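You operate a simulated robot arm through the tools that you are given. There is no shell and no other tool.

You are at the controls of a simulated robot arm. One attempt, no reset.

JOB
Seal the short carton with 75 mm tape ends, then switch the sealer off.
Fine: guides at 32, carton to the yellow mark, press start once and no other key.
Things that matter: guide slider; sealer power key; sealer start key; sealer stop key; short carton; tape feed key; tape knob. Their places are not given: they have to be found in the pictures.

The check looks at the end state, three seconds after you hand in, the way a careful person would. Anything else that was tipped, shoved, dropped, spilled or broken makes it a failure. A push-on lid holds only when it is set on centred and level and pressed home; a screw cap is set on level and turned clockwise until tight.

ROBOT AND FRAMES
A 6-joint arm with a two-finger gripper, fixed in place. Base frame: the origin is at the foot of the arm, x ahead of it, y to its left, z up. Readings come in mm, degrees, newtons and seconds.
Its first joint turns from -166.0 to 166.0 degrees. Payload 3.43 kg.
The tool frame sits at the grasp point between the pads (the TCP): z along the fingers, y along the line on which they close. The tips reach 20 mm beyond it. Largest opening 190 mm; the body of the gripper starts 248 mm behind the TCP.
Orientation is told as [roll, pitch, yaw] about the base's x, y, z axes, in that order, counted from this pose: with the fingers straight down and closing along the base's y, the tool's x points along the base's -x, its y along +y and its z along -z.

CONTROLS
- The arm moves only by the tool play_rows. Its argument "deltas" is a list of rows, each a list of 3 entries, a list of its own where there are three numbers: the shift along the tool's x, y, z in units of 40 mm (1.0 is 40 mm), then the turn, a rotation vector about the tool's x, y, z in units of 4 degrees (1.0 is 4 degrees), then the opening in per cent of the stroke, from 0 (shut) to 100 (fully open). In form: [[[dx, dy, dz], [rx, ry, rz], gripper], ...]. A call has 1 to 20 rows; each row shifts and turns the commanded pose from where the row before left it, along the tool's axes as they then stand. A call with a number of a shift or a turn outside -1 to 1 is refused whole. Each row takes 0.2 s and may step no farther than 50 mm and 8.6 degrees from the row before; otherwise, or with a gripper value out of range, the whole call is refused. Where a pose cannot be reached the arm comes as near as it can. A force on the tool above 50 N (or 10 N above the force at the start of the call, whichever is more), or a blocked arm, ends the call early, and 0.2 s more pass. The fingers move at their own pace (about 45 mm/s each) and stop on an object; they squeeze with about 32 N. The grip force told is the motor's: it shows also when the fingers shut on nothing. Time passes only in rows, and 0.2 s behind the last, so rows that do not move let the fingers close. It gives the time, the measured TCP pose, the force on the tool (base axes), the opening and the grip force at its end, in the units of the frame above (readings bear some noise), with the torque about the TCP (base axes, N m) and any sound that the robot's microphone picked up.
- Cameras (640 x 400 px; columns grow to the right, rows downward): "scene" is fixed at [221.3, -653, 1540.4]; the picture's right is [0.87, -0.50, 0.00], its down [-0.27, -0.46, -0.84] and it looks along [0.42, 0.73, -0.53] (base axes); focal length 286 px, centre (320, 200). "wrist" rides on the gripper at [71, -8, -288] in the tool frame; the picture's right is [0.12, 0.99, 0.00], its down [-0.96, 0.11, -0.25] and it looks along [-0.25, 0.03, 0.97] (tool axes); focal length 261 px, centre (320, 200).
- get_image(camera): a new picture of that camera. The clock stands still meanwhile.
- move_column(by): slides the trunk up (or, below 0, down) by that many mm; the arm rides with it, the base frame stays. It gives what a move gives, with no picture.
- pixel_to_xyz(camera, pixels): for up to 12 pixels [column, row] of the newest picture of that camera ("zoom" is the newest enlarged one), the place [x, y, z] in the base frame of the surface seen there, good to about 2 mm, but the place of the scene camera against the robot may be out by one fixed shift of up to 18 mm in any direction. The clock stands still meanwhile.
- inspect(camera, box): a new picture of the part [left, top, right, bottom] of that camera's present view, enlarged. The clock stands still meanwhile.
- job_done(): hands the job in; it is judged then, once.

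Unless the task says otherwise, let go and move clear before handing in.

The tools are called after "Call:" as a command line: name --argument value ..., lists and objects as JSON in quotes. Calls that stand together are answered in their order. play_rows: Moves the arm, as the interface text tells. Its arguments: {"type":"object","properties":{"deltas":{"type":"array"}},"required":["deltas"]} The other tools are called the same way: move_column (by) slides the trunk up or down; get_image (camera) takes a picture; pixel_to_xyz (camera, pixels) gives the place of the surface under pixels of a picture; inspect (camera, box) takes an enlarged picture of a part of a camera's view; job_done () hands the job in.

At the start:

```text
t: 0.0
tool_pos: [566.4, 160.5, 1305.5]
orientation: [0.0, 0.0, 0.1]
wrist_force: [-0.2, -0.6, -0.2]
moment: [-0.01, -0.01, -0.01]
gripper_width: 189.7
grasp_force: 0.0
trunk travel left (down, up): [-175.0, 65.0]
```

scene: 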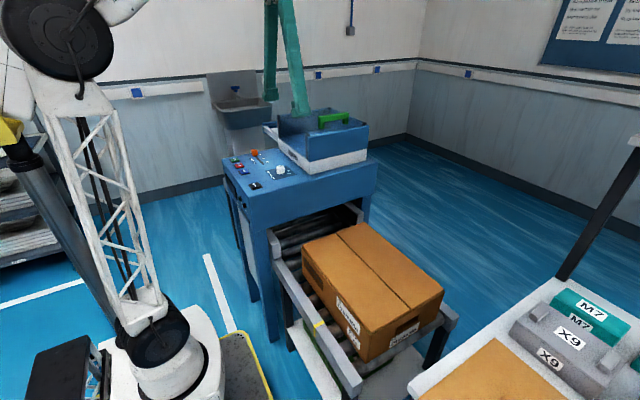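
wrist: 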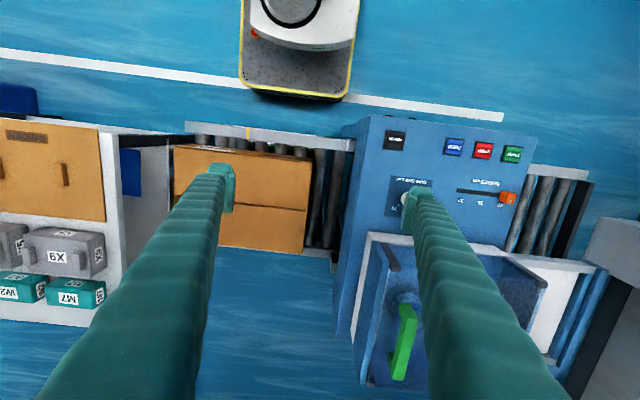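

The scene shows the blue sealer with keys around pixels (235-285, 155-190) and a carton on rollers at (370, 290). I'll enlarge both views to read the labels.

Call:
inspect --camera "wrist" --box '[340, 110, 560, 250]'

Call:
inspect --camera "scene" --box '[210, 90, 400, 210]'

Call:
inspect --camera "scene" --box '[260, 200, 470, 400]'

Call:
inspect --camera "wrist" --box '[0, 100, 350, 330]'

```text
2.86 times, centred on (450, 180) of wrist
```

zoom: 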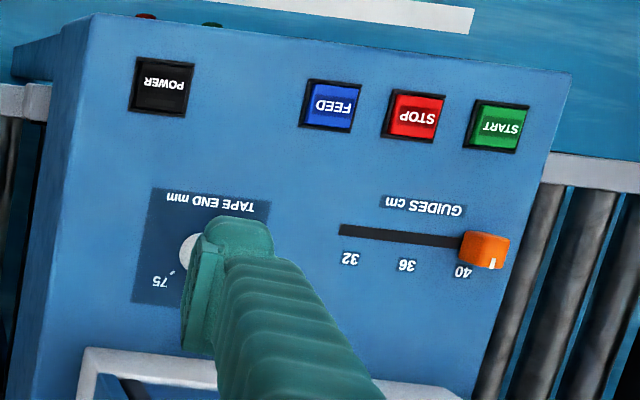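

```text
3.33 times, centred on (305, 150) of scene
```

zoom: 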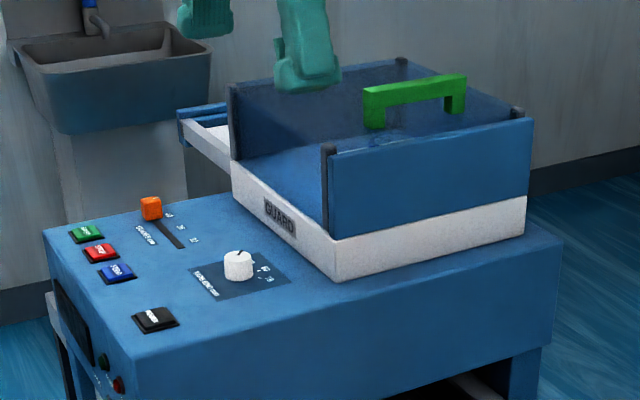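

```text
2.00 times, centred on (365, 300) of scene
```

zoom: 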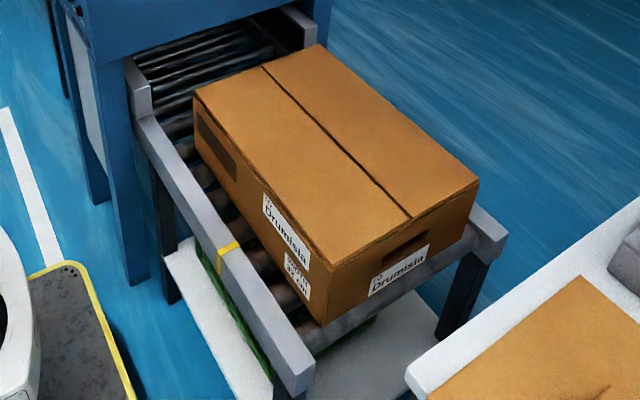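

```text
1.74 times, centred on (175, 215) of wrist
```

zoom: 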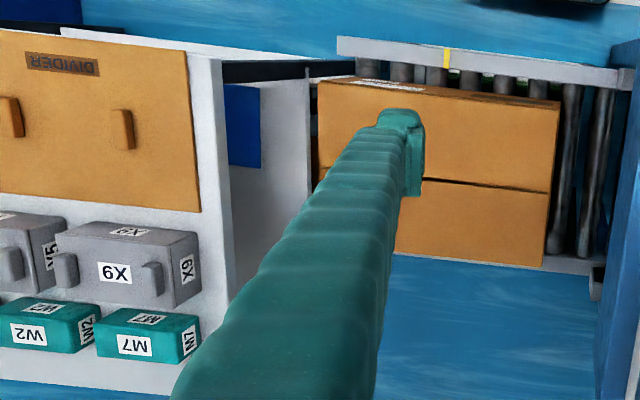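

The wrist view shows keys POWER (393,140), FEED (453,147), STOP (482,151), START (513,155), slider at 40 (507,198), and the tape knob hidden behind a finger at (408,200). I'll measure places of these and the carton and look at the lamps.

Call:
get_image --camera "wrist"

Call:
pixel_to_xyz --camera "wrist" --pixels '[[393, 140], [453, 147], [482, 151], [513, 155], [507, 198], [405, 198], [248, 133], [178, 150], [312, 160], [305, 250], [345, 140], [460, 190]]'

Call:
inspect --camera "scene" --box '[215, 140, 305, 200]'

Call:
inspect --camera "scene" --box '[215, 180, 285, 230]'

Call:
inspect --camera "scene" --box '[420, 250, 640, 400]'

```text
taken
```

wrist: 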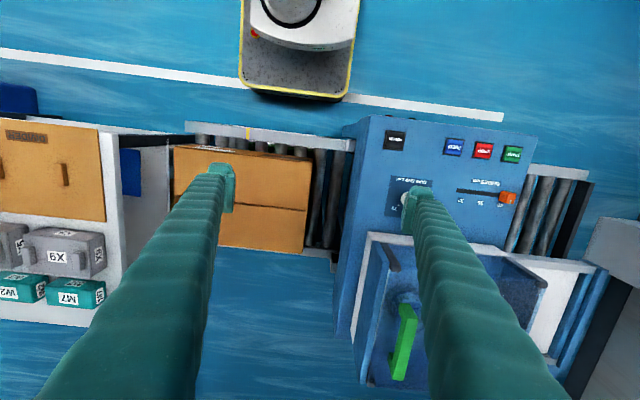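

```text
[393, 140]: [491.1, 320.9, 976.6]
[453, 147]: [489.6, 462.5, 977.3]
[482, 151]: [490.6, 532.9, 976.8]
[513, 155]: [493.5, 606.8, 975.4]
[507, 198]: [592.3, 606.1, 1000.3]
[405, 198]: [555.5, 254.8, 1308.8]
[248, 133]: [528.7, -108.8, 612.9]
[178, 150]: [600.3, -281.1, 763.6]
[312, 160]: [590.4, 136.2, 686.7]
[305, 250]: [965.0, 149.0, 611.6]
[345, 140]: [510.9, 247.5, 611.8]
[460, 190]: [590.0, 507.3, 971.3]
```

```text
6.67 times, centred on (260, 170) of scene
```

zoom: 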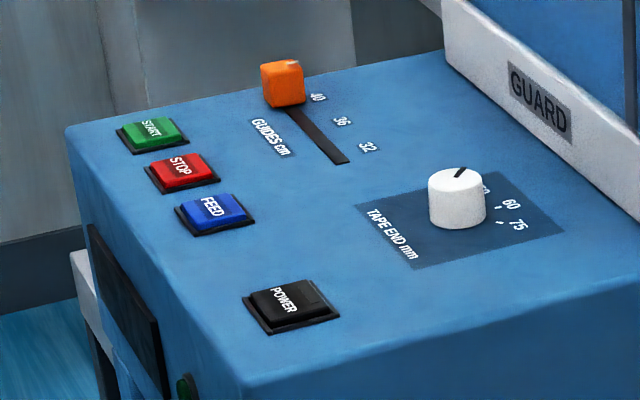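

```text
8.00 times, centred on (250, 205) of scene
```

zoom: 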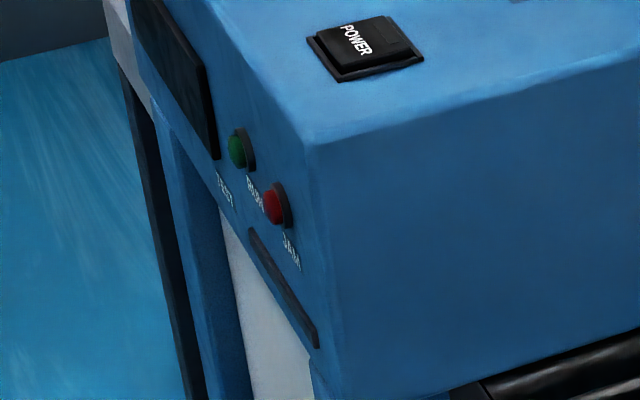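

```text
2.67 times, centred on (530, 325) of scene
```

zoom: 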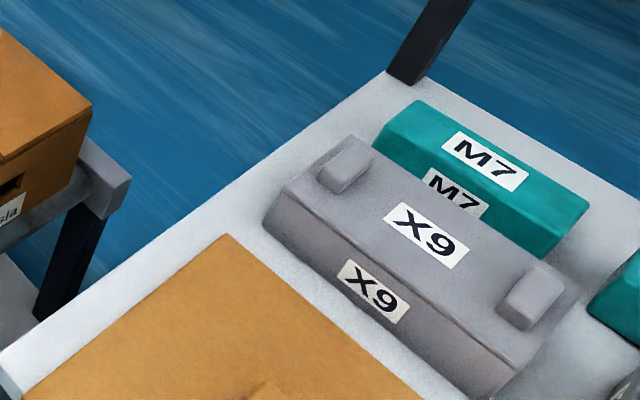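

The sealer looks off (dark display, lamps READY/RUN/JAM unlit) and the knob points at 50-something rather than 75. I'll measure carton corners and other points in both pictures.

Call:
pixel_to_xyz --camera "wrist" --pixels '[[176, 148], [305, 162], [300, 250], [200, 243], [240, 230], [270, 200], [270, 170], [260, 150], [190, 180], [230, 140], [318, 150], [540, 182]]'

Call:
get_image --camera "scene"

Call:
pixel_to_xyz --camera "scene" --pixels '[[238, 159], [239, 166], [247, 173], [256, 185], [254, 153], [281, 169], [319, 326], [303, 248], [362, 225], [442, 292], [366, 358], [370, 280]]'

Call:
inspect --camera "wrist" --box '[150, 110, 360, 260]'

Call:
inspect --camera "scene" --box '[265, 155, 300, 180]'

```text
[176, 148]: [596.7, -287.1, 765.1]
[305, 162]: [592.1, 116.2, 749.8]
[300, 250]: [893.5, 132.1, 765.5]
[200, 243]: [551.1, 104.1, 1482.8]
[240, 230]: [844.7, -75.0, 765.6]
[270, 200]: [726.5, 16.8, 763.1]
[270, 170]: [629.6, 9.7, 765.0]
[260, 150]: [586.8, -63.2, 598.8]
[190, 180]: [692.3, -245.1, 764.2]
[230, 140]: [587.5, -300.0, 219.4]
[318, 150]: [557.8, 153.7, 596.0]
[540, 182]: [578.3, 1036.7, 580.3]
```

```text
taken
```

scene: 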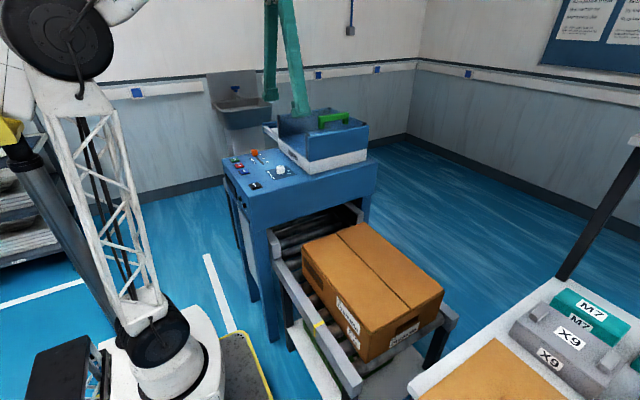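

```text
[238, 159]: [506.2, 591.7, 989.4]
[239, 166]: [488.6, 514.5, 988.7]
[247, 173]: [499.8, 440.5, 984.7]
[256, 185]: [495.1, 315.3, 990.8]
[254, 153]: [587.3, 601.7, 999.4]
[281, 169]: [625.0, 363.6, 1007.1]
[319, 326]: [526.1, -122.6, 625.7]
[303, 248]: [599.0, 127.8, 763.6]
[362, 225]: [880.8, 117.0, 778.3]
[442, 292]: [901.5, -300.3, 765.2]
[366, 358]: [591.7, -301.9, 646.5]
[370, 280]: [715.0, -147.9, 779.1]
```

```text
2.67 times, centred on (255, 185) of wrist
```

zoom: 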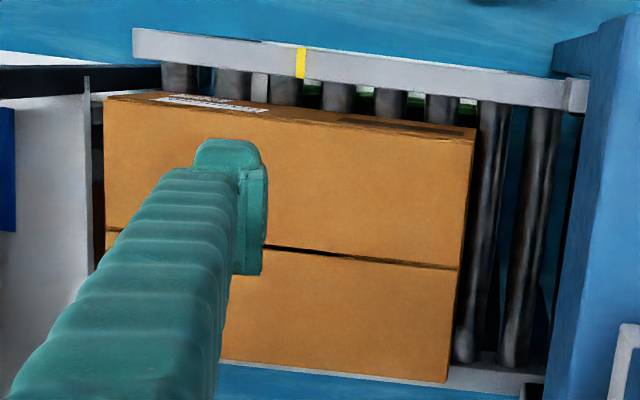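

```text
16.00 times, centred on (282, 168) of scene
```

zoom: 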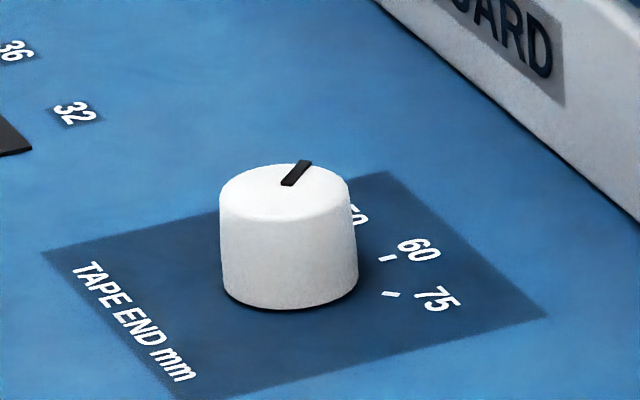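

The knob pointer is at about 50 (scale 50/60/75), the slider is at 40, the carton spans x 592–897, y −287 to 130, top z 765, and the mark is at y≈−109. I'll check the guard heights before moving over the panel.

Call:
pixel_to_xyz --camera "wrist" --pixels '[[404, 325], [403, 365], [372, 248], [545, 280], [370, 380], [580, 260], [360, 235], [395, 240], [340, 330]]'

Call:
pixel_to_xyz --camera "scene" --pixels '[[335, 118], [347, 116], [279, 117], [367, 128], [310, 135], [300, 160], [310, 172], [366, 160], [330, 318], [232, 195], [262, 280]]'

```text
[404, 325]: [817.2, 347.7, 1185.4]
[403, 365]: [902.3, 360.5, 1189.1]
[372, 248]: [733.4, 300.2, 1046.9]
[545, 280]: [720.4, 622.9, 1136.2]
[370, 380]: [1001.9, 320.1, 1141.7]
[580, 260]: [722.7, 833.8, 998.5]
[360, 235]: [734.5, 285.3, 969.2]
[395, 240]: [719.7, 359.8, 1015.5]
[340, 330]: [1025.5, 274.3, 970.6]
```

```text
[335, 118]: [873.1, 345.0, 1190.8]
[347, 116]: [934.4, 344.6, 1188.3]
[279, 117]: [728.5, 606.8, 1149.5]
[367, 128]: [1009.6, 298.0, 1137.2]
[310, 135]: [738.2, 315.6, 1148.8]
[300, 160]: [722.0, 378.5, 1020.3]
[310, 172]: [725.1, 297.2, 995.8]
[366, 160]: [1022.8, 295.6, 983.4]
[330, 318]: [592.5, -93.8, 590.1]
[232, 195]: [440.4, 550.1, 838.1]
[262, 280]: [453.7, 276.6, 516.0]
```

The guard spans x≥715 with top about 1145 mm, so the panel area (x<715) is free. I'll move the open gripper above the knob to look at it between the fingers.

Call:
play_rows --deltas '[[[-0.15, 0.85, 0.3], [0, 0, 0], 100], [[-0.15, 0.85, 0.3], [0, 0, 0], 100], [[-0.15, 0.85, 0.3], [0, 0, 0], 100], [[-0.15, 0.85, 0.3], [0, 0, 0], 100], [[-0.15, 0.85, 0.3], [0, 0, 0], 100], [[-0.15, 0.85, 0.3], [0, 0, 0], 100], [[0, 0, 0], [0, 0, 0], 100]]'

Call:
get_image --camera "wrist"

```text
t: 1.6
tool_pos: [603.3, 364.3, 1232.6]
orientation: [0.0, 0.0, 0.1]
wrist_force: [0.1, 1.1, 0.1]
moment: [-0.01, 0.07, 0.02]
gripper_width: 190.0
grasp_force: 0.1
trunk travel left (down, up): [-175.0, 65.0]
```

```text
taken
```

wrist: 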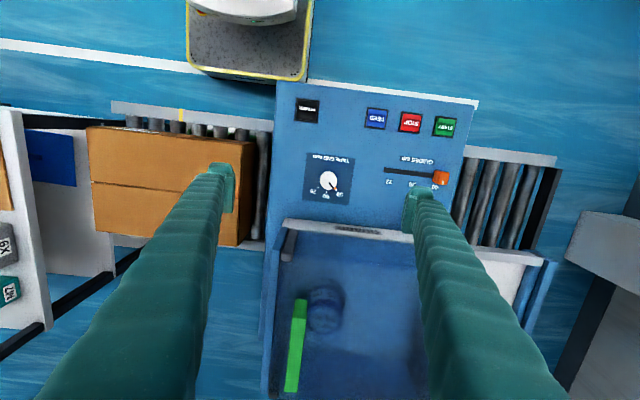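

Call:
inspect --camera "wrist" --box '[290, 140, 370, 210]'

Call:
inspect --camera "wrist" --box '[280, 85, 480, 210]'

Call:
pixel_to_xyz --camera "wrist" --pixels '[[307, 110], [376, 118], [410, 122], [445, 126], [440, 178], [328, 180], [311, 189], [343, 192], [326, 195], [416, 173], [388, 171], [181, 115]]'

```text
5.71 times, centred on (330, 175) of wrist
```

zoom: 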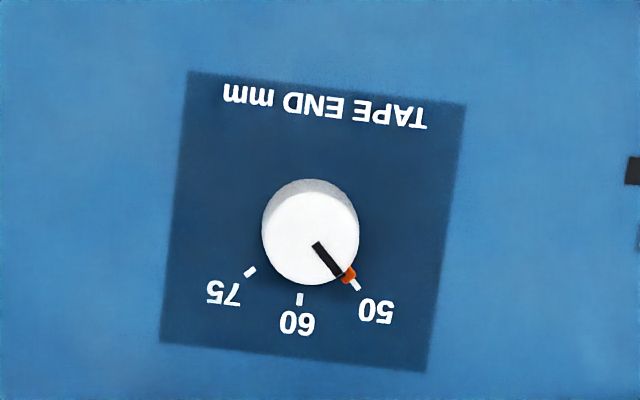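

```text
3.20 times, centred on (380, 148) of wrist
```

zoom: 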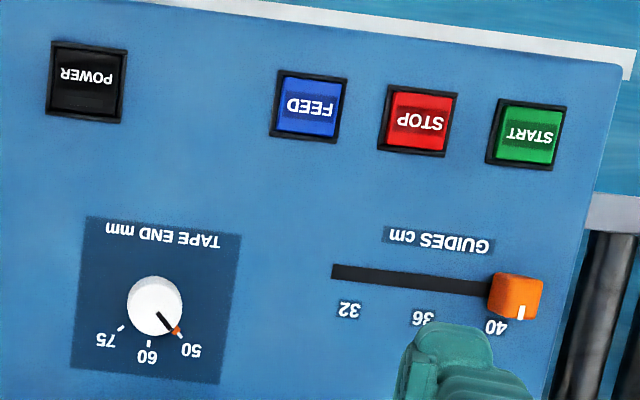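

```text
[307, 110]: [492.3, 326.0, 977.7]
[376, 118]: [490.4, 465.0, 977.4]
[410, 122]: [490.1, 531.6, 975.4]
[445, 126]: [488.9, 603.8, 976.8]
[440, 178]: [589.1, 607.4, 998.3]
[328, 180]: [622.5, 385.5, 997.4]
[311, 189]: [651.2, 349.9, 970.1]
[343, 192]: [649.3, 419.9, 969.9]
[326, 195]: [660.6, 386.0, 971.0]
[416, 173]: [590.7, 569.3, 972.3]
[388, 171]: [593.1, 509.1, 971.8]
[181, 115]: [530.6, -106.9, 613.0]
```

The knob is centred near (622,385), pointer at 50 (about +52° from +x toward +y), 60 straight along +x, 75 at about −50°. I'll inspect the front panel and power key more closely before touching anything.

Call:
inspect --camera "scene" --box '[222, 178, 262, 206]'

Call:
inspect --camera "wrist" --box '[290, 95, 330, 122]'

Call:
inspect --camera "wrist" --box '[315, 165, 350, 200]'

Call:
inspect --camera "scene" --box '[290, 270, 430, 400]'

Call:
inspect --camera "scene" --box '[540, 0, 640, 60]'

```text
14.29 times, centred on (242, 192) of scene
```

zoom: 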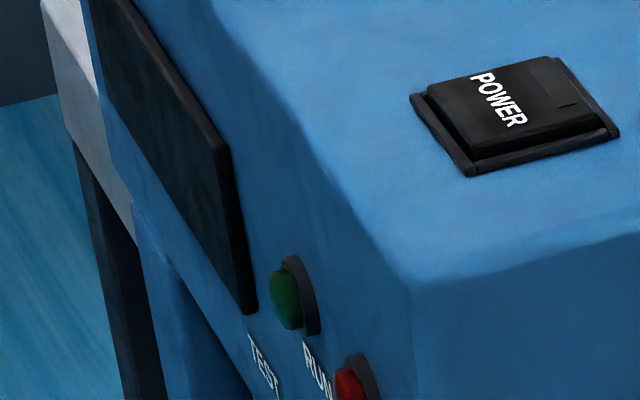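

```text
14.81 times, centred on (310, 108) of wrist
```

zoom: 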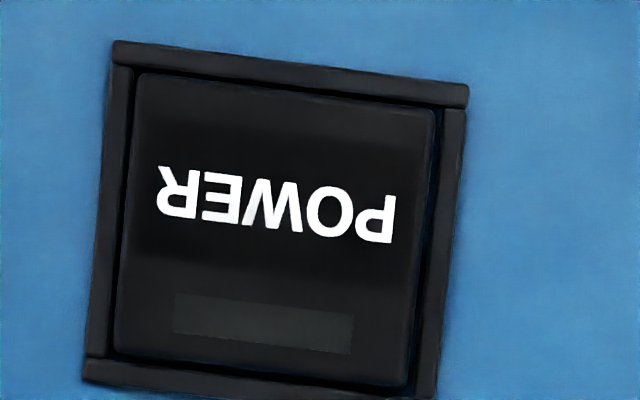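

```text
11.43 times, centred on (332, 182) of wrist
```

zoom: 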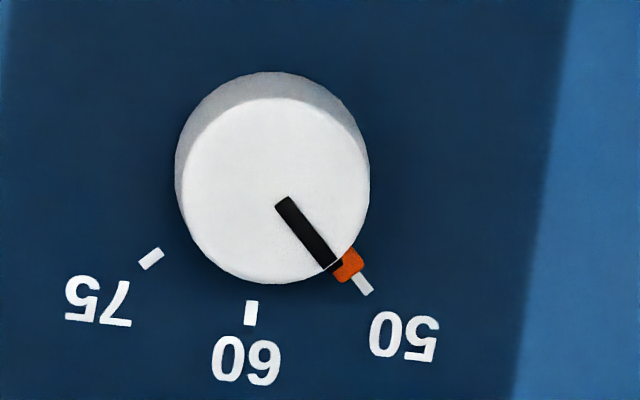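

```text
3.08 times, centred on (360, 335) of scene
```

zoom: 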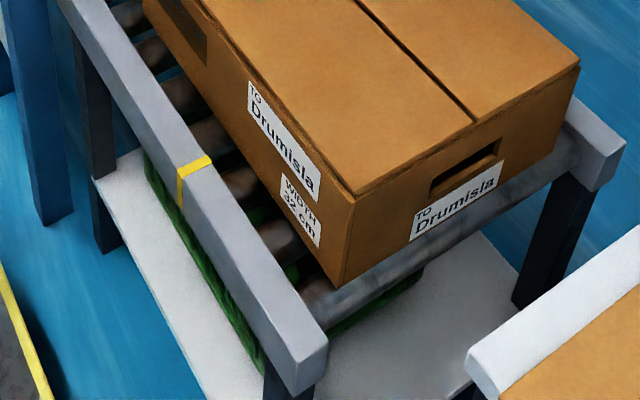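

```text
6.40 times, centred on (590, 30) of scene
```

zoom: 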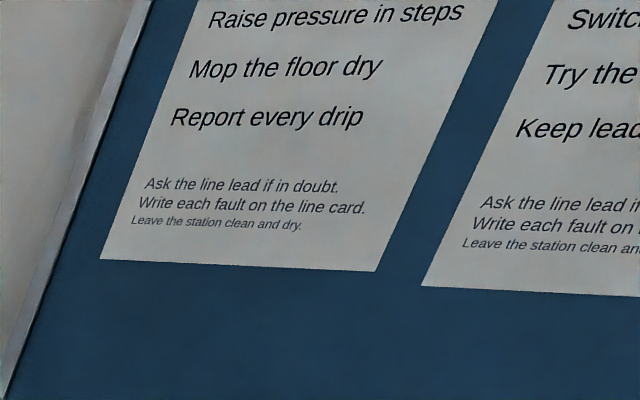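

The power key window, display and both lamps are dark, so the sealer is off; the carton label says WIDTH 32 cm. I'll go lower over the knob with part-open fingers for a precise fix.

Call:
play_rows --deltas '[[[-0.15, 0.15, 0.8], [0, 0, 0], 60], [[-0.15, 0.15, 0.8], [0, 0, 0], 60], [[-0.15, 0.15, 0.8], [0, 0, 0], 60], [[0, 0.07, 0.4], [0, 0, 0], 60], [[0, 0, 0], [0, 0, 0], 60], [[0, 0, 0], [0, 0, 0], 60]]'

Call:
get_image --camera "wrist"

```text
t: 3.0
tool_pos: [621.2, 386.1, 1121.2]
orientation: [0.0, -0.1, 0.2]
wrist_force: [0.0, 0.2, 0.3]
moment: [0.0, -0.01, 0.01]
gripper_width: 114.1
grasp_force: 0.1
trunk travel left (down, up): [-175.0, 65.0]
```

```text
taken
```

wrist: 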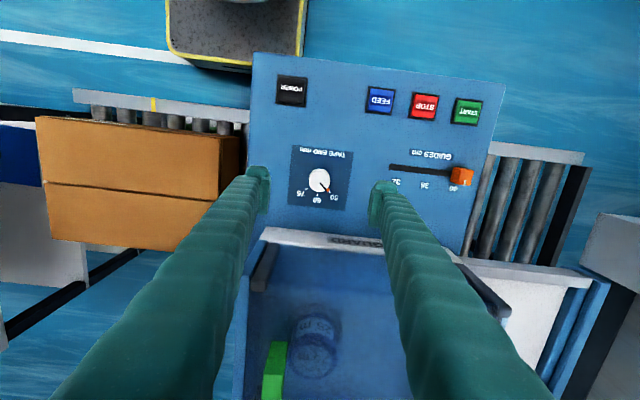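

Call:
inspect --camera "wrist" --box '[300, 160, 340, 200]'

Call:
pixel_to_xyz --camera "wrist" --pixels '[[319, 181], [308, 178], [330, 181], [319, 170], [318, 190], [291, 90], [380, 100], [424, 106], [467, 112], [461, 176], [453, 172], [469, 177]]'

```text
10.00 times, centred on (320, 180) of wrist
```

zoom: 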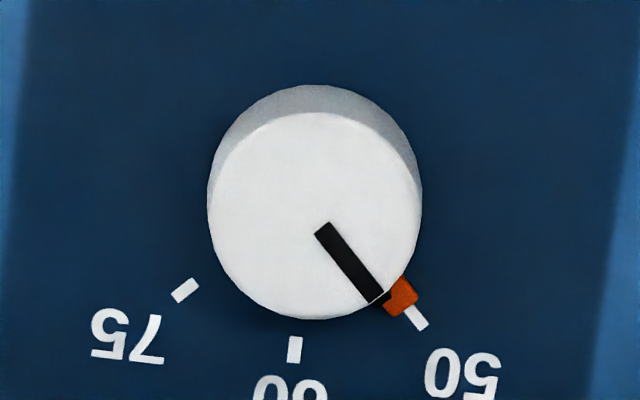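

```text
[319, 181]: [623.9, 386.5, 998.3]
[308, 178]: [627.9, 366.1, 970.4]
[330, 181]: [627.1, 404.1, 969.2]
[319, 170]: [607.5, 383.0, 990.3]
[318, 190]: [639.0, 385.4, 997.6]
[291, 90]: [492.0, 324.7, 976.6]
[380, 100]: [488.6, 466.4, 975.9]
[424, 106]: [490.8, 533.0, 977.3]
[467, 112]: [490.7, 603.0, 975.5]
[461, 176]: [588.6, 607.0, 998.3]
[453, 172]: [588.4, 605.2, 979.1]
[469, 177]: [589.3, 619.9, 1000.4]
```

Call:
pixel_to_xyz --camera "zoom" --pixels '[[314, 216], [214, 216], [414, 216], [314, 118], [314, 314], [403, 295], [330, 230], [378, 297], [420, 318], [294, 350], [185, 290]]'

```text
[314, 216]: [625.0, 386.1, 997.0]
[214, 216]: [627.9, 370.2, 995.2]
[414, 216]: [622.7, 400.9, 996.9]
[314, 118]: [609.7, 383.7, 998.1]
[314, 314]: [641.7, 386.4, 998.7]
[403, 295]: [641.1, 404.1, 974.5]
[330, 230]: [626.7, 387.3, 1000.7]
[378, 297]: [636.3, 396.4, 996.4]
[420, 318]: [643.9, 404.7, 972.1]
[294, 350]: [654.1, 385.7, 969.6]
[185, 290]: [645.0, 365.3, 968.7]
```

The knob centre is (625, 385.5), top z≈998, Ø≈32; 50 tick at +45°, 75 tick at −45°. I'll centre above it, pre-turn the tool −45° and close to about 60 mm before going down.

Call:
play_rows --deltas '[[[-0.095, -0.015, 0], [0, 0, 0], 34], [[0, 0, 0], [0, 0, -1], 34], [[0, 0, 0], [0, 0, -1], 34], [[0, 0, 0], [0, 0, -1], 34], [[0, 0, 0], [0, 0, -1], 34], [[0, 0, 0], [0, 0, -1], 34], [[0, 0, 0], [0, 0, -1], 34], [[0, 0, 0], [0, 0, -1], 34], [[0, 0, 0], [0, 0, -1], 34], [[0, 0, 0], [0, 0, -1], 34], [[0, 0, 0], [0, 0, -1], 34], [[0, 0, 0], [0, 0, -1], 34], [[0, 0, 0], [0, 0, -0.25], 34], [[0, 0, 0], [0, 0, 0], 34]]'

Call:
get_image --camera "wrist"

```text
t: 6.0
tool_pos: [624.4, 383.3, 1120.9]
orientation: [-0.1, 0.0, 45.1]
wrist_force: [0.1, -0.2, 0.2]
moment: [0.05, 0.03, -0.02]
gripper_width: 64.7
grasp_force: 0.0
trunk travel left (down, up): [-175.0, 65.0]
```

```text
taken
```

wrist: 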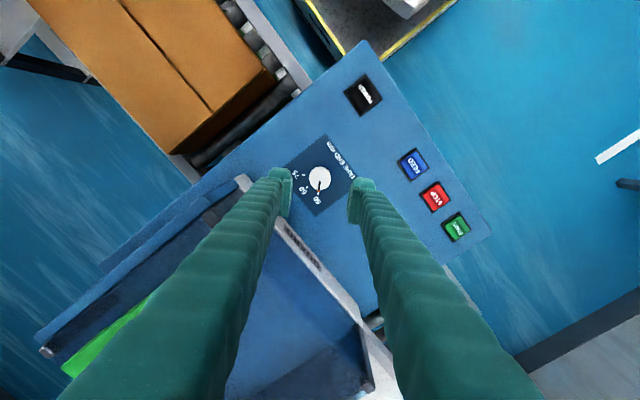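

Call:
inspect --camera "wrist" --box '[288, 160, 352, 200]'

```text
10.00 times, centred on (320, 180) of wrist
```

zoom: 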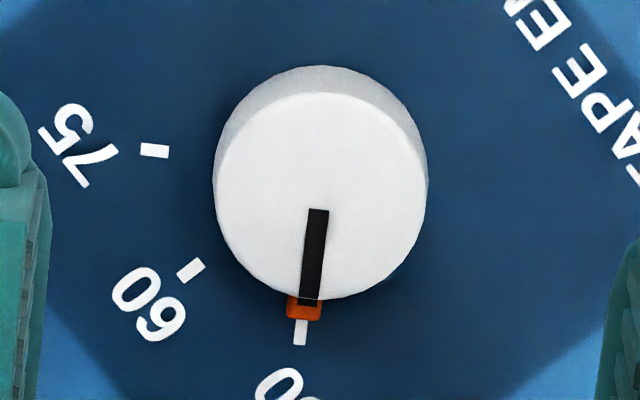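

Call:
pixel_to_xyz --camera "zoom" --pixels '[[321, 195], [220, 195], [422, 195], [321, 97], [321, 294], [304, 310]]'

```text
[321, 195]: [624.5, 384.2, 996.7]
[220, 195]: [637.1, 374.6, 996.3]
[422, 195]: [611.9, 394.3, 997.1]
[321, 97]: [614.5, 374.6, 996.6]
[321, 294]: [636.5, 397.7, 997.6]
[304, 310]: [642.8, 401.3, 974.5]
```

Knob centre (624.5, 384.7) lies under the TCP within about 1 mm, and the fingers straddle it. I'll descend to TCP z≈1001 and close.

Call:
play_rows --deltas '[[[0, 0, 0.8], [0, 0, 0], 34], [[0, 0, 0.8], [0, 0, 0], 34], [[0, 0, 0.7], [0, 0, 0], 34], [[0, 0, 0.4], [0, 0, 0], 34], [[0, 0, 0.3], [0, 0, 0], 34], [[0, 0, 0], [0, 0, 0], 34], [[0, 0, 0], [0, 0, 0], 34]]'

Call:
get_image --camera "wrist"

```text
t: 7.6
tool_pos: [625.6, 383.8, 1000.8]
orientation: [0.1, 0.0, 45.2]
wrist_force: [-0.3, 0.4, 0.3]
moment: [-0.02, -0.02, -0.02]
gripper_width: 64.8
grasp_force: 0.0
trunk travel left (down, up): [-175.0, 65.0]
```

```text
taken
```

wrist: 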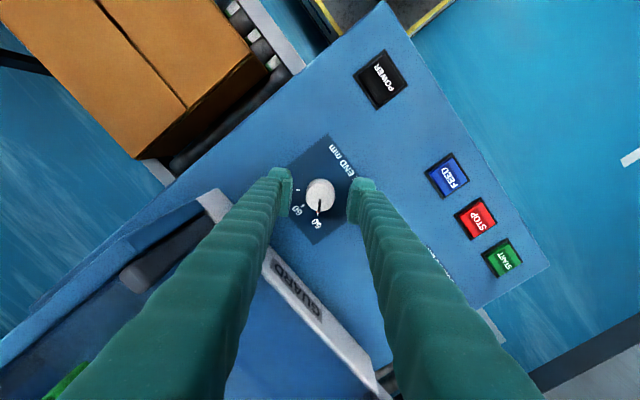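

The knob at (320,197) sits centred between the pads with no contact force. Closing now.

Call:
play_rows --deltas '[[[0, 0, 0], [0, 0, 0], 10], [[0, 0, 0], [0, 0, 0], 10], [[0, 0, 0], [0, 0, 0], 10], [[0, 0, 0], [0, 0, 0], 10]]'

```text
t: 8.6
tool_pos: [624.5, 385.6, 1001.3]
orientation: [-0.1, 0.0, 45.2]
wrist_force: [-2.6, 3.2, -2.8]
moment: [0.07, -0.06, -0.02]
gripper_width: 32.0
grasp_force: 44.8
trunk travel left (down, up): [-175.0, 65.0]
```

The pads hold the knob (32.0 mm, 45 N). I'll turn it clockwise (about tool +z) in a first batch of 44° and look.

Call:
play_rows --deltas '[[[0, 0, 0], [0, 0, 1], 10], [[0, 0, 0], [0, 0, 1], 10], [[0, 0, 0], [0, 0, 1], 10], [[0, 0, 0], [0, 0, 1], 10], [[0, 0, 0], [0, 0, 1], 10], [[0, 0, 0], [0, 0, 1], 10], [[0, 0, 0], [0, 0, 1], 10], [[0, 0, 0], [0, 0, 1], 10], [[0, 0, 0], [0, 0, 1], 10], [[0, 0, 0], [0, 0, 1], 10], [[0, 0, 0], [0, 0, 1], 10], [[0, 0, 0], [0, 0, 0], 10]]'

Call:
inspect --camera "wrist" --box '[272, 160, 368, 220]'

Call:
inspect --camera "scene" --box '[255, 150, 315, 188]'

```text
t: 11.2
tool_pos: [624.6, 384.4, 1001.5]
orientation: [0.1, 0.1, 1.1]
wrist_force: [-9.3, 9.9, -2.4]
moment: [0.09, 0.11, -0.02]
gripper_width: 32.2
grasp_force: 45.1
trunk travel left (down, up): [-175.0, 65.0]
```

```text
6.67 times, centred on (320, 190) of wrist
```

zoom: 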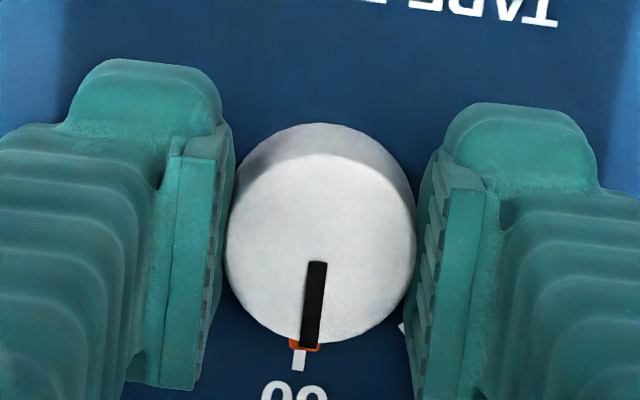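

```text
10.53 times, centred on (285, 169) of scene
```

zoom: 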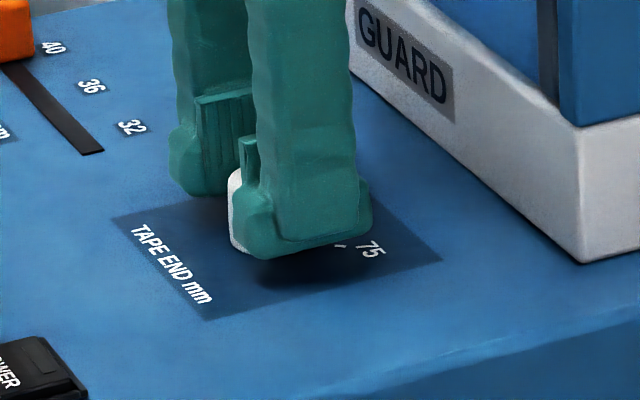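

The pointer now stands at 60, turning with the fingers (the orange tag belongs to the knob). I'll continue 46° more to 75.

Call:
play_rows --deltas '[[[0, 0, 0], [0, 0, 1], 10], [[0, 0, 0], [0, 0, 1], 10], [[0, 0, 0], [0, 0, 1], 10], [[0, 0, 0], [0, 0, 1], 10], [[0, 0, 0], [0, 0, 1], 10], [[0, 0, 0], [0, 0, 1], 10], [[0, 0, 0], [0, 0, 1], 10], [[0, 0, 0], [0, 0, 1], 10], [[0, 0, 0], [0, 0, 1], 10], [[0, 0, 0], [0, 0, 1], 10], [[0, 0, 0], [0, 0, 1], 10], [[0, 0, 0], [0, 0, 0.5], 10], [[0, 0, 0], [0, 0, 0], 10]]'

Call:
inspect --camera "wrist" --box '[272, 160, 368, 220]'

```text
t: 14.0
tool_pos: [624.5, 385.9, 1002.4]
orientation: [0.0, -0.1, -44.9]
wrist_force: [-6.2, 17.1, 0.7]
moment: [0.19, 0.08, -0.02]
gripper_width: 31.9
grasp_force: 45.3
trunk travel left (down, up): [-175.0, 65.0]
```

```text
6.67 times, centred on (320, 190) of wrist
```

zoom: 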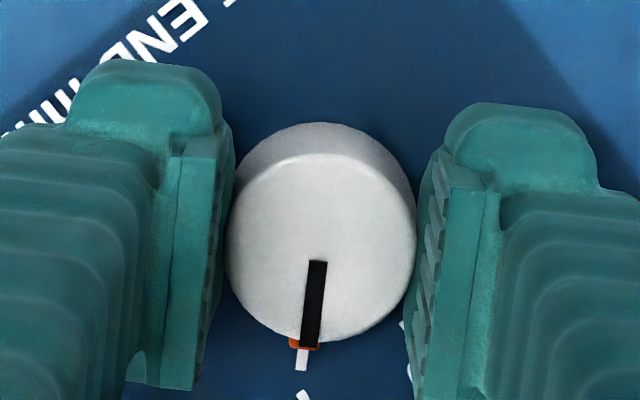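

The pointer lines up with a tick at (302,360). I'll open, rise straight up and check it from above.

Call:
play_rows --deltas '[[[0, 0, 0], [0, 0, 0], 34], [[0, 0, 0], [0, 0, 0], 34], [[0, 0, 0], [0, 0, 0], 34], [[0, 0, -0.5], [0, 0, 0], 34], [[0, 0, -0.8], [0, 0, 0], 34], [[0, 0, -0.8], [0, 0, 0], 34], [[0, 0, -0.8], [0, 0, 0], 34], [[0, 0, 0], [0, 0, 0], 34]]'

Call:
inspect --camera "wrist" --box '[288, 160, 352, 200]'

```text
t: 15.8
tool_pos: [624.0, 385.7, 1118.7]
orientation: [0.1, -0.1, -44.9]
wrist_force: [0.8, -0.1, 0.3]
moment: [-0.03, 0.01, -0.01]
gripper_width: 64.6
grasp_force: 0.0
trunk travel left (down, up): [-175.0, 65.0]
```

```text
10.00 times, centred on (320, 180) of wrist
```

zoom: 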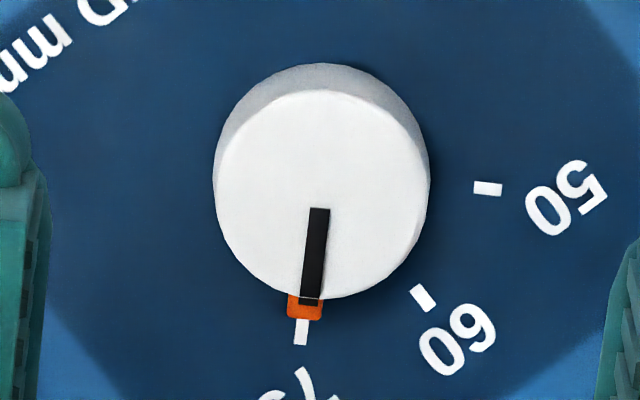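

The pointer is exactly on the 75 tick. I'll turn back to yaw 0, open wide and move above the guide slider to read its scale.

Call:
play_rows --deltas '[[[0, 0, -0.5], [0, 0, -1], 60], [[0, 0, -0.3], [0, 0, -1], 60], [[0, 0, 0], [0, 0, -1], 100], [[0, 0, 0], [0, 0, -1], 100], [[0, 0, 0], [0, 0, -1], 100], [[0, 0, 0], [0, 0, -1], 100], [[0, 0, 0], [0, 0, -1], 100], [[0, 0, 0], [0, 0, -1], 100], [[0, 0, 0], [0, 0, -1], 100], [[0, 0, 0], [0, 0, -1], 100], [[0, 0, 0], [0, 0, -1], 100], [[0, 0, 0], [0, 0, -0.25], 100], [[0.2, 0.88, 0], [0, 0, 0], 100], [[0.2, 0.88, 0], [0, 0, 0], 100], [[0.2, 0.88, 0], [0, 0, 0], 100], [[0, 0.88, 0], [0, 0, 0], 100], [[0, 0.88, 0], [0, 0, 0], 100], [[0, 0, 0], [0, 0, 0], 100]]'

Call:
get_image --camera "wrist"

```text
t: 19.6
tool_pos: [599.1, 561.1, 1149.9]
orientation: [0.0, 0.0, 0.1]
wrist_force: [-0.5, -0.1, 0.4]
moment: [-0.02, 0.02, -0.02]
gripper_width: 190.0
grasp_force: 0.1
trunk travel left (down, up): [-175.0, 65.0]
```

```text
taken
```

wrist: 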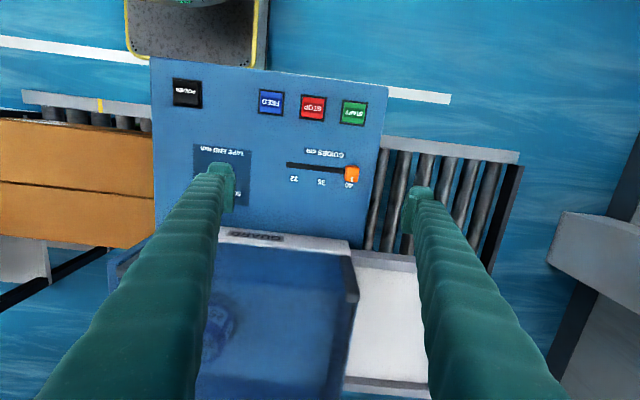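

Call:
inspect --camera "wrist" --box '[275, 145, 371, 205]'

```text
6.67 times, centred on (323, 175) of wrist
```

zoom: 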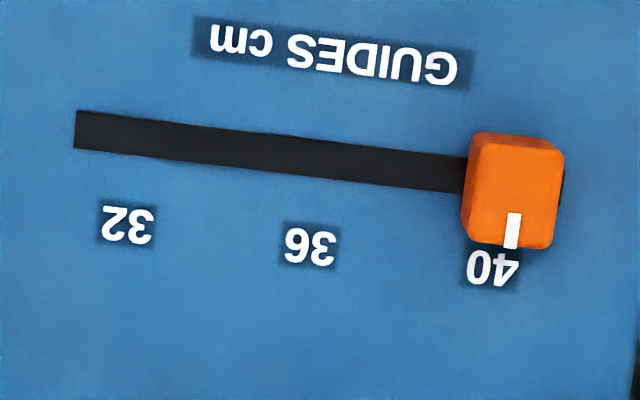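

Call:
pixel_to_xyz --camera "zoom" --pixels '[[128, 225], [310, 245], [492, 268], [80, 130], [460, 174], [562, 185], [514, 192], [480, 190], [552, 190], [514, 150], [512, 240], [510, 230]]'

```text
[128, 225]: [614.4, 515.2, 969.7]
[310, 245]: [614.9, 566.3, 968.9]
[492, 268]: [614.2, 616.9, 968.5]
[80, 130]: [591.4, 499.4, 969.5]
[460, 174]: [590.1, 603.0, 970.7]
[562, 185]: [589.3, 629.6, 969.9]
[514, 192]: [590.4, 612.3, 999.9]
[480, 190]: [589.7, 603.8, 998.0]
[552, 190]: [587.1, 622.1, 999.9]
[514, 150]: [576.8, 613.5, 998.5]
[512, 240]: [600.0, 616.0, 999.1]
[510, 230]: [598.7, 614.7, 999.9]
```

The slider cap is centred near (590, 613.5), top z≈1000, and 32 / 36 / 40 stand at y≈515 / 566 / 617. I'll hover over the cap with the fingers set to about 64 mm.

Call:
play_rows --deltas '[[[0.1, 0.65, 0.4], [0, 0, 0], 34], [[0.12, 0.66, 0.5], [0, 0, 0], 34], [[0, 0, 0.5], [0, 0, 0], 34], [[0, 0, 0.4], [0, 0, 0], 34], [[0, 0, 0], [0, 0, 0], 34], [[0, 0, 0], [0, 0, 0], 34], [[0, 0, 0], [0, 0, 0], 34], [[0, 0, 0], [0, 0, 0], 34]]'

Call:
inspect --camera "wrist" --box '[240, 150, 400, 250]'

```text
t: 21.4
tool_pos: [592.0, 612.5, 1077.9]
orientation: [0.0, 0.0, 0.1]
wrist_force: [0.0, -0.8, 0.1]
moment: [-0.01, 0.01, -0.01]
gripper_width: 64.6
grasp_force: 0.1
trunk travel left (down, up): [-175.0, 65.0]
```

```text
4.00 times, centred on (320, 200) of wrist
```

zoom: 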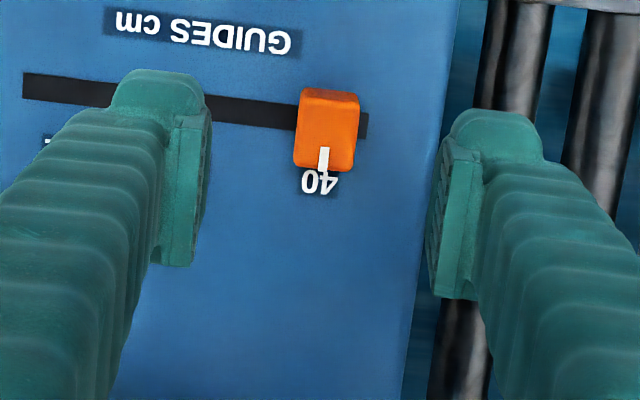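

Call:
pixel_to_xyz --camera "zoom" --pixels '[[327, 135], [303, 135], [353, 135], [328, 108], [325, 165], [320, 185], [27, 85], [365, 125]]'

```text
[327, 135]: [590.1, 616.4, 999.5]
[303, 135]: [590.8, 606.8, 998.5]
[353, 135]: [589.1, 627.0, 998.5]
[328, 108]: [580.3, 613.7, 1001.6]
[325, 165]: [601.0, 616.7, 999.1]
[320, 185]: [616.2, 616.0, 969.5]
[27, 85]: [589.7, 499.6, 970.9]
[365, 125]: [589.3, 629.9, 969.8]
```

Cap centre is y≈616, matching label 40. I'll shift +3 mm in y, go down to z≈1001 and close on the cap.

Call:
play_rows --deltas '[[[0.03, 0.08, 0.5], [0, 0, 0], 34], [[0, 0, 0.6], [0, 0, 0], 34], [[0, 0, 0.5], [0, 0, 0], 34], [[0, 0, 0.3], [0, 0, 0], 34], [[0, 0, 0], [0, 0, 0], 34], [[0, 0, 0], [0, 0, 0], 5], [[0, 0, 0], [0, 0, 0], 5], [[0, 0, 0], [0, 0, 0], 5], [[0, 0, 0], [0, 0, 0], 5]]'

Call:
inspect --camera "wrist" --box '[240, 150, 400, 250]'

```text
t: 23.4
tool_pos: [590.0, 615.8, 1000.8]
orientation: [0.0, 0.0, 0.1]
wrist_force: [-3.7, -8.3, -3.7]
moment: [-0.09, 0.06, -0.04]
gripper_width: 21.2
grasp_force: 40.1
trunk travel left (down, up): [-175.0, 65.0]
```

```text
4.00 times, centred on (320, 200) of wrist
```

zoom: 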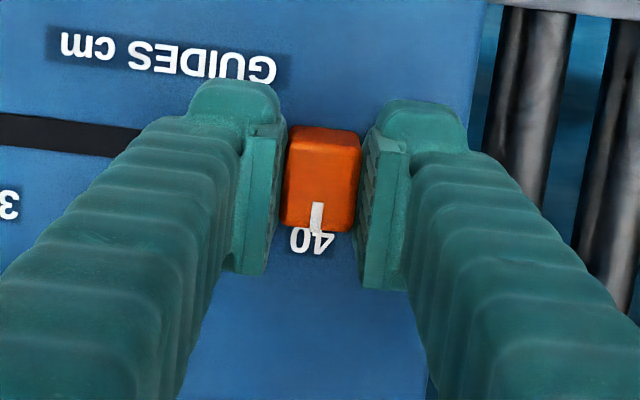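

The cap is gripped (21 mm). I'll slide it 92 mm toward −y, then check the mark against 32.

Call:
play_rows --deltas '[[[0, -0.15, 0], [0, 0, 0], 5], [[0, -0.35, 0], [0, 0, 0], 5], [[0, -0.45, 0], [0, 0, 0], 5], [[0, -0.45, 0], [0, 0, 0], 5], [[0, -0.45, 0], [0, 0, 0], 5], [[0, -0.3, 0], [0, 0, 0], 5], [[0, -0.15, 0], [0, 0, 0], 5], [[0, 0, 0], [0, 0, 0], 5]]'

Call:
inspect --camera "wrist" --box '[240, 150, 400, 250]'

```text
t: 25.2
tool_pos: [591.1, 523.5, 1001.6]
orientation: [0.0, 0.0, 0.1]
wrist_force: [-2.2, -2.6, -1.0]
moment: [-0.02, -0.15, -0.02]
gripper_width: 21.1
grasp_force: 45.2
trunk travel left (down, up): [-175.0, 65.0]
```

```text
4.00 times, centred on (320, 200) of wrist
```

zoom: 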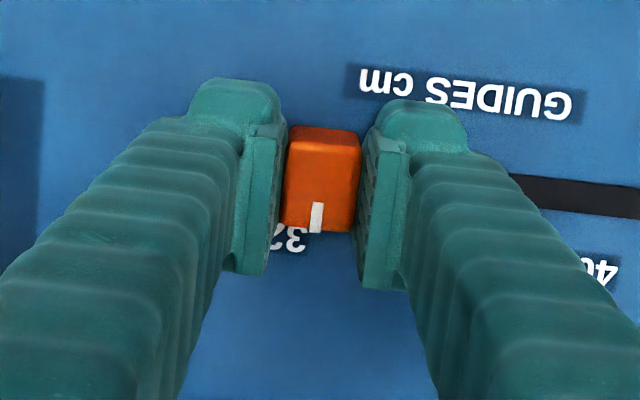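

The mark is about 7–8 mm short of 32. Fine step of −7.6 mm, then check.

Call:
play_rows --deltas '[[[0, -0.1, 0], [0, 0, 0], 5], [[0, -0.09, 0], [0, 0, 0], 5], [[0, 0, 0], [0, 0, 0], 5], [[0, 0, 0], [0, 0, 0], 5]]'

Call:
inspect --camera "wrist" --box '[240, 150, 400, 250]'

```text
t: 26.2
tool_pos: [588.8, 517.5, 1000.8]
orientation: [-0.1, 0.0, 0.1]
wrist_force: [-2.2, -1.0, -1.9]
moment: [0.0, -0.04, -0.09]
gripper_width: 21.1
grasp_force: 44.6
trunk travel left (down, up): [-175.0, 65.0]
```

```text
4.00 times, centred on (320, 200) of wrist
```

zoom: 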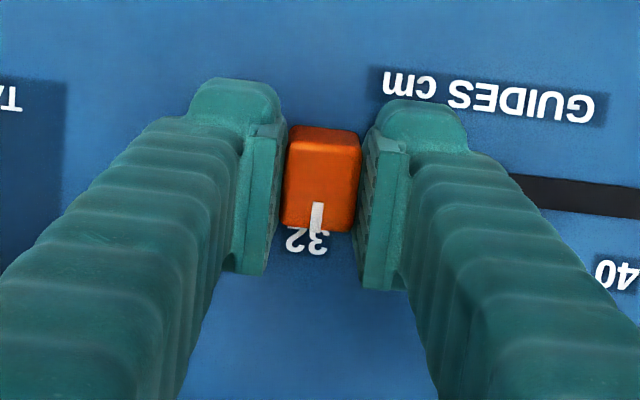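

The 32 label centre (307) is still about 1.5–2 mm beyond where 40 stood relative to the cap (313). One more 1.6 mm nudge, then release and look from above.

Call:
play_rows --deltas '[[[0, -0.045, 0], [0, 0, 0], 5], [[0, 0, 0], [0, 0, 0], 5], [[0, 0, 0], [0, 0, 0], 34], [[0, 0, 0], [0, 0, 0], 34], [[0, 0, 0], [0, 0, 0], 34], [[0, 0, -0.5], [0, 0, 0], 34], [[0, 0, -0.8], [0, 0, 0], 34], [[0, 0, -0.8], [0, 0, 0], 60], [[0, 0, -0.8], [0, 0, 0], 100], [[0, 0, -0.8], [0, 0, 0], 100], [[0, 0, 0], [0, 0, 0], 100], [[0, 0, 0], [0, 0, 0], 100]]'

Call:
get_image --camera "wrist"

Call:
inspect --camera "wrist" --box '[275, 145, 371, 205]'

```text
t: 28.8
tool_pos: [589.4, 514.5, 1150.3]
orientation: [0.0, 0.0, 0.1]
wrist_force: [-0.3, -0.6, 0.0]
moment: [-0.02, 0.02, 0.01]
gripper_width: 170.2
grasp_force: 0.1
trunk travel left (down, up): [-175.0, 65.0]
```

```text
taken
```

wrist: 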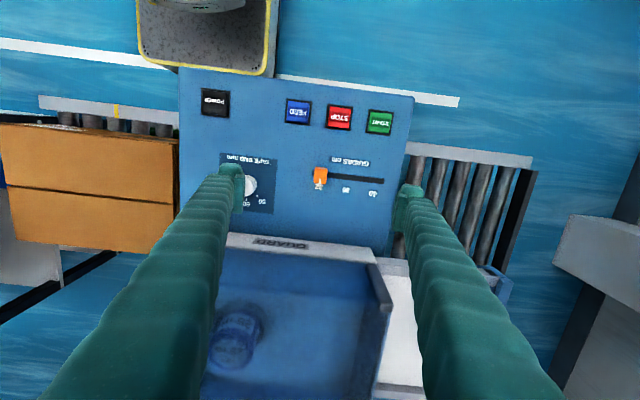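

```text
6.67 times, centred on (323, 175) of wrist
```

zoom: 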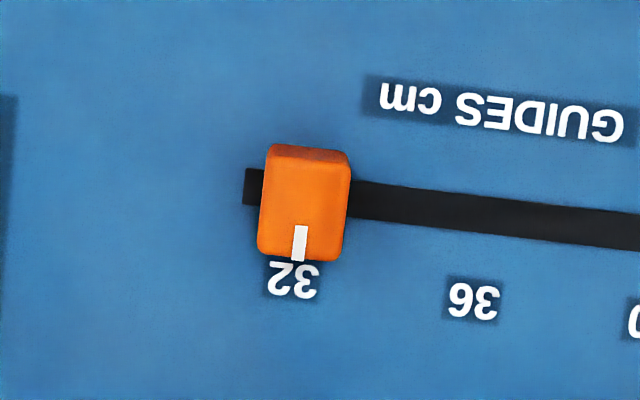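

Call:
pixel_to_xyz --camera "zoom" --pixels '[[304, 205], [264, 205], [344, 205], [300, 240], [293, 280], [473, 300], [247, 187]]'

Call:
inspect --camera "scene" --box '[215, 140, 315, 205]'

```text
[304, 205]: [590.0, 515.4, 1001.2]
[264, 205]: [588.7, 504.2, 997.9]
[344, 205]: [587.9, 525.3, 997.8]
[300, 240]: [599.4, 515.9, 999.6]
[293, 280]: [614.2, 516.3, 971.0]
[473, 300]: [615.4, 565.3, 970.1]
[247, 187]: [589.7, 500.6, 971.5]
```

```text
6.15 times, centred on (265, 172) of scene
```

zoom: 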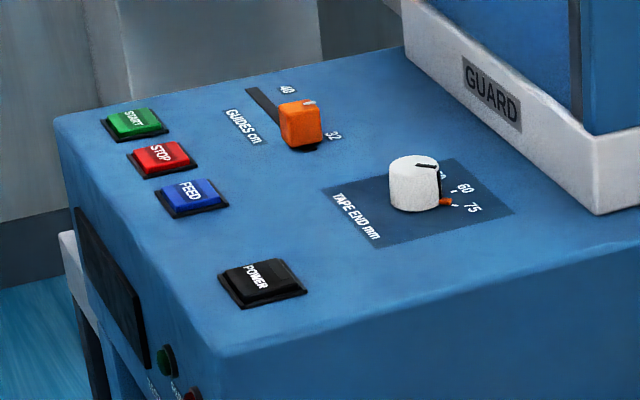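

The slider reads 32 (cap y 515.5, label 516) and the knob reads 75. Next I'll travel toward the carton's rear end to see the gap behind it and the table.

Call:
play_rows --deltas '[[[0, -0.6, -0.3], [0, 0, 0], 100], [[0, -1, -0.3], [0, 0, 0], 100], [[0, -1, 0], [0, 0, 0], 100], [[0, -1, 0], [0, 0, 0], 100], [[0, -1, 0], [0, 0, 0], 100], [[0, -1, 0], [0, 0, 0], 100], [[0, -1, 0], [0, 0, 0], 100], [[0, -1, 0], [0, 0, 0], 100], [[-0.3, -1, 0], [0, 0, 0], 100], [[-0.3, -1, 0], [0, 0, 0], 100], [[-0.3, -1, 0], [0, 0, 0], 100], [[-0.3, -1, 0], [0, 0, 0], 100], [[-0.3, -1, 0], [0, 0, 0], 100], [[-0.3, -1, 0], [0, 0, 0], 100], [[-0.3, -1, 0], [0, 0, 0], 100], [[-0.3, -1, 0], [0, 0, 0], 100], [[-0.3, -1, 0], [0, 0, 0], 100], [[0, -1, 0], [0, 0, 0], 100], [[0, -1, 0], [0, 0, 0], 100], [[0, 0, 0], [0, 0, 0], 100]]'

Call:
get_image --camera "wrist"

Call:
get_image --camera "scene"

```text
t: 33.0
tool_pos: [700.4, -230.3, 1173.1]
orientation: [0.0, 0.0, 0.0]
wrist_force: [1.1, -0.6, 0.0]
moment: [-0.02, 0.02, 0.0]
gripper_width: 189.9
grasp_force: 0.0
trunk travel left (down, up): [-175.0, 65.0]
```

```text
taken
```

wrist: 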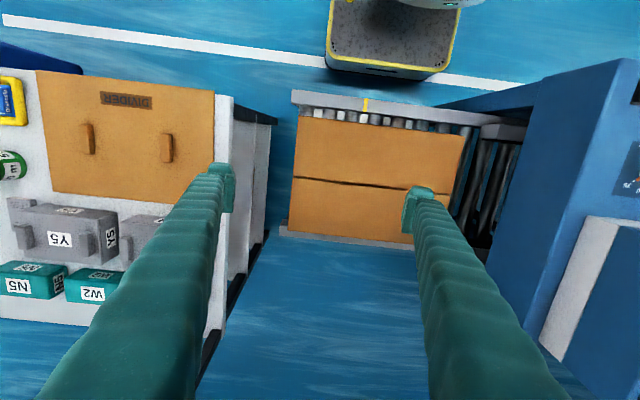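

```text
taken
```

scene: 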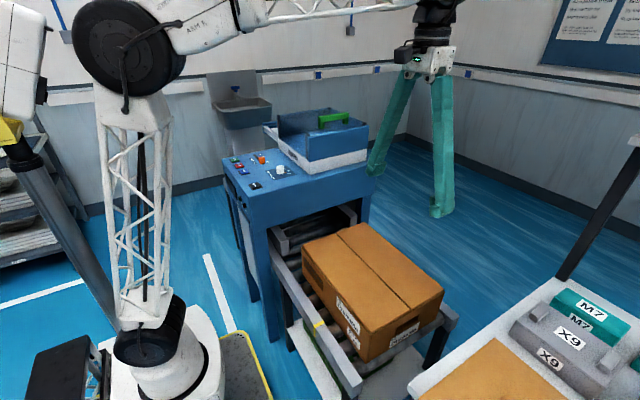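

Call:
pixel_to_xyz --camera "wrist" --pixels '[[225, 120], [208, 170], [225, 300], [275, 125], [262, 230], [300, 122], [293, 222], [299, 100], [366, 104], [465, 135], [415, 240], [285, 232]]'

Call:
inspect --camera "wrist" --box '[210, 80, 370, 250]'

```text
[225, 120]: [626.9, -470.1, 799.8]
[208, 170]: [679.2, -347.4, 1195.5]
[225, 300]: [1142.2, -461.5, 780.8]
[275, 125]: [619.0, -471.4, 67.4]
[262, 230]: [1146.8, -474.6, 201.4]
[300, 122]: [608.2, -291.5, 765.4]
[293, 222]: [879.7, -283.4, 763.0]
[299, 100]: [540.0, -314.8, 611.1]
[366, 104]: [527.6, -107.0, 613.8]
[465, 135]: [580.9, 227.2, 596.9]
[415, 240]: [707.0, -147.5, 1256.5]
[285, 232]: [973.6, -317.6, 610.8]
```

```text
2.35 times, centred on (290, 165) of wrist
```

zoom: 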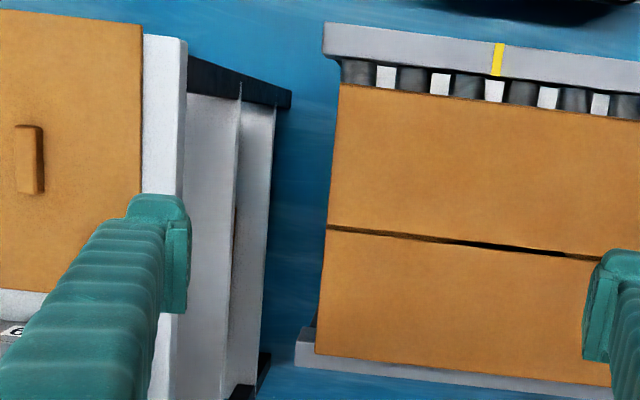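

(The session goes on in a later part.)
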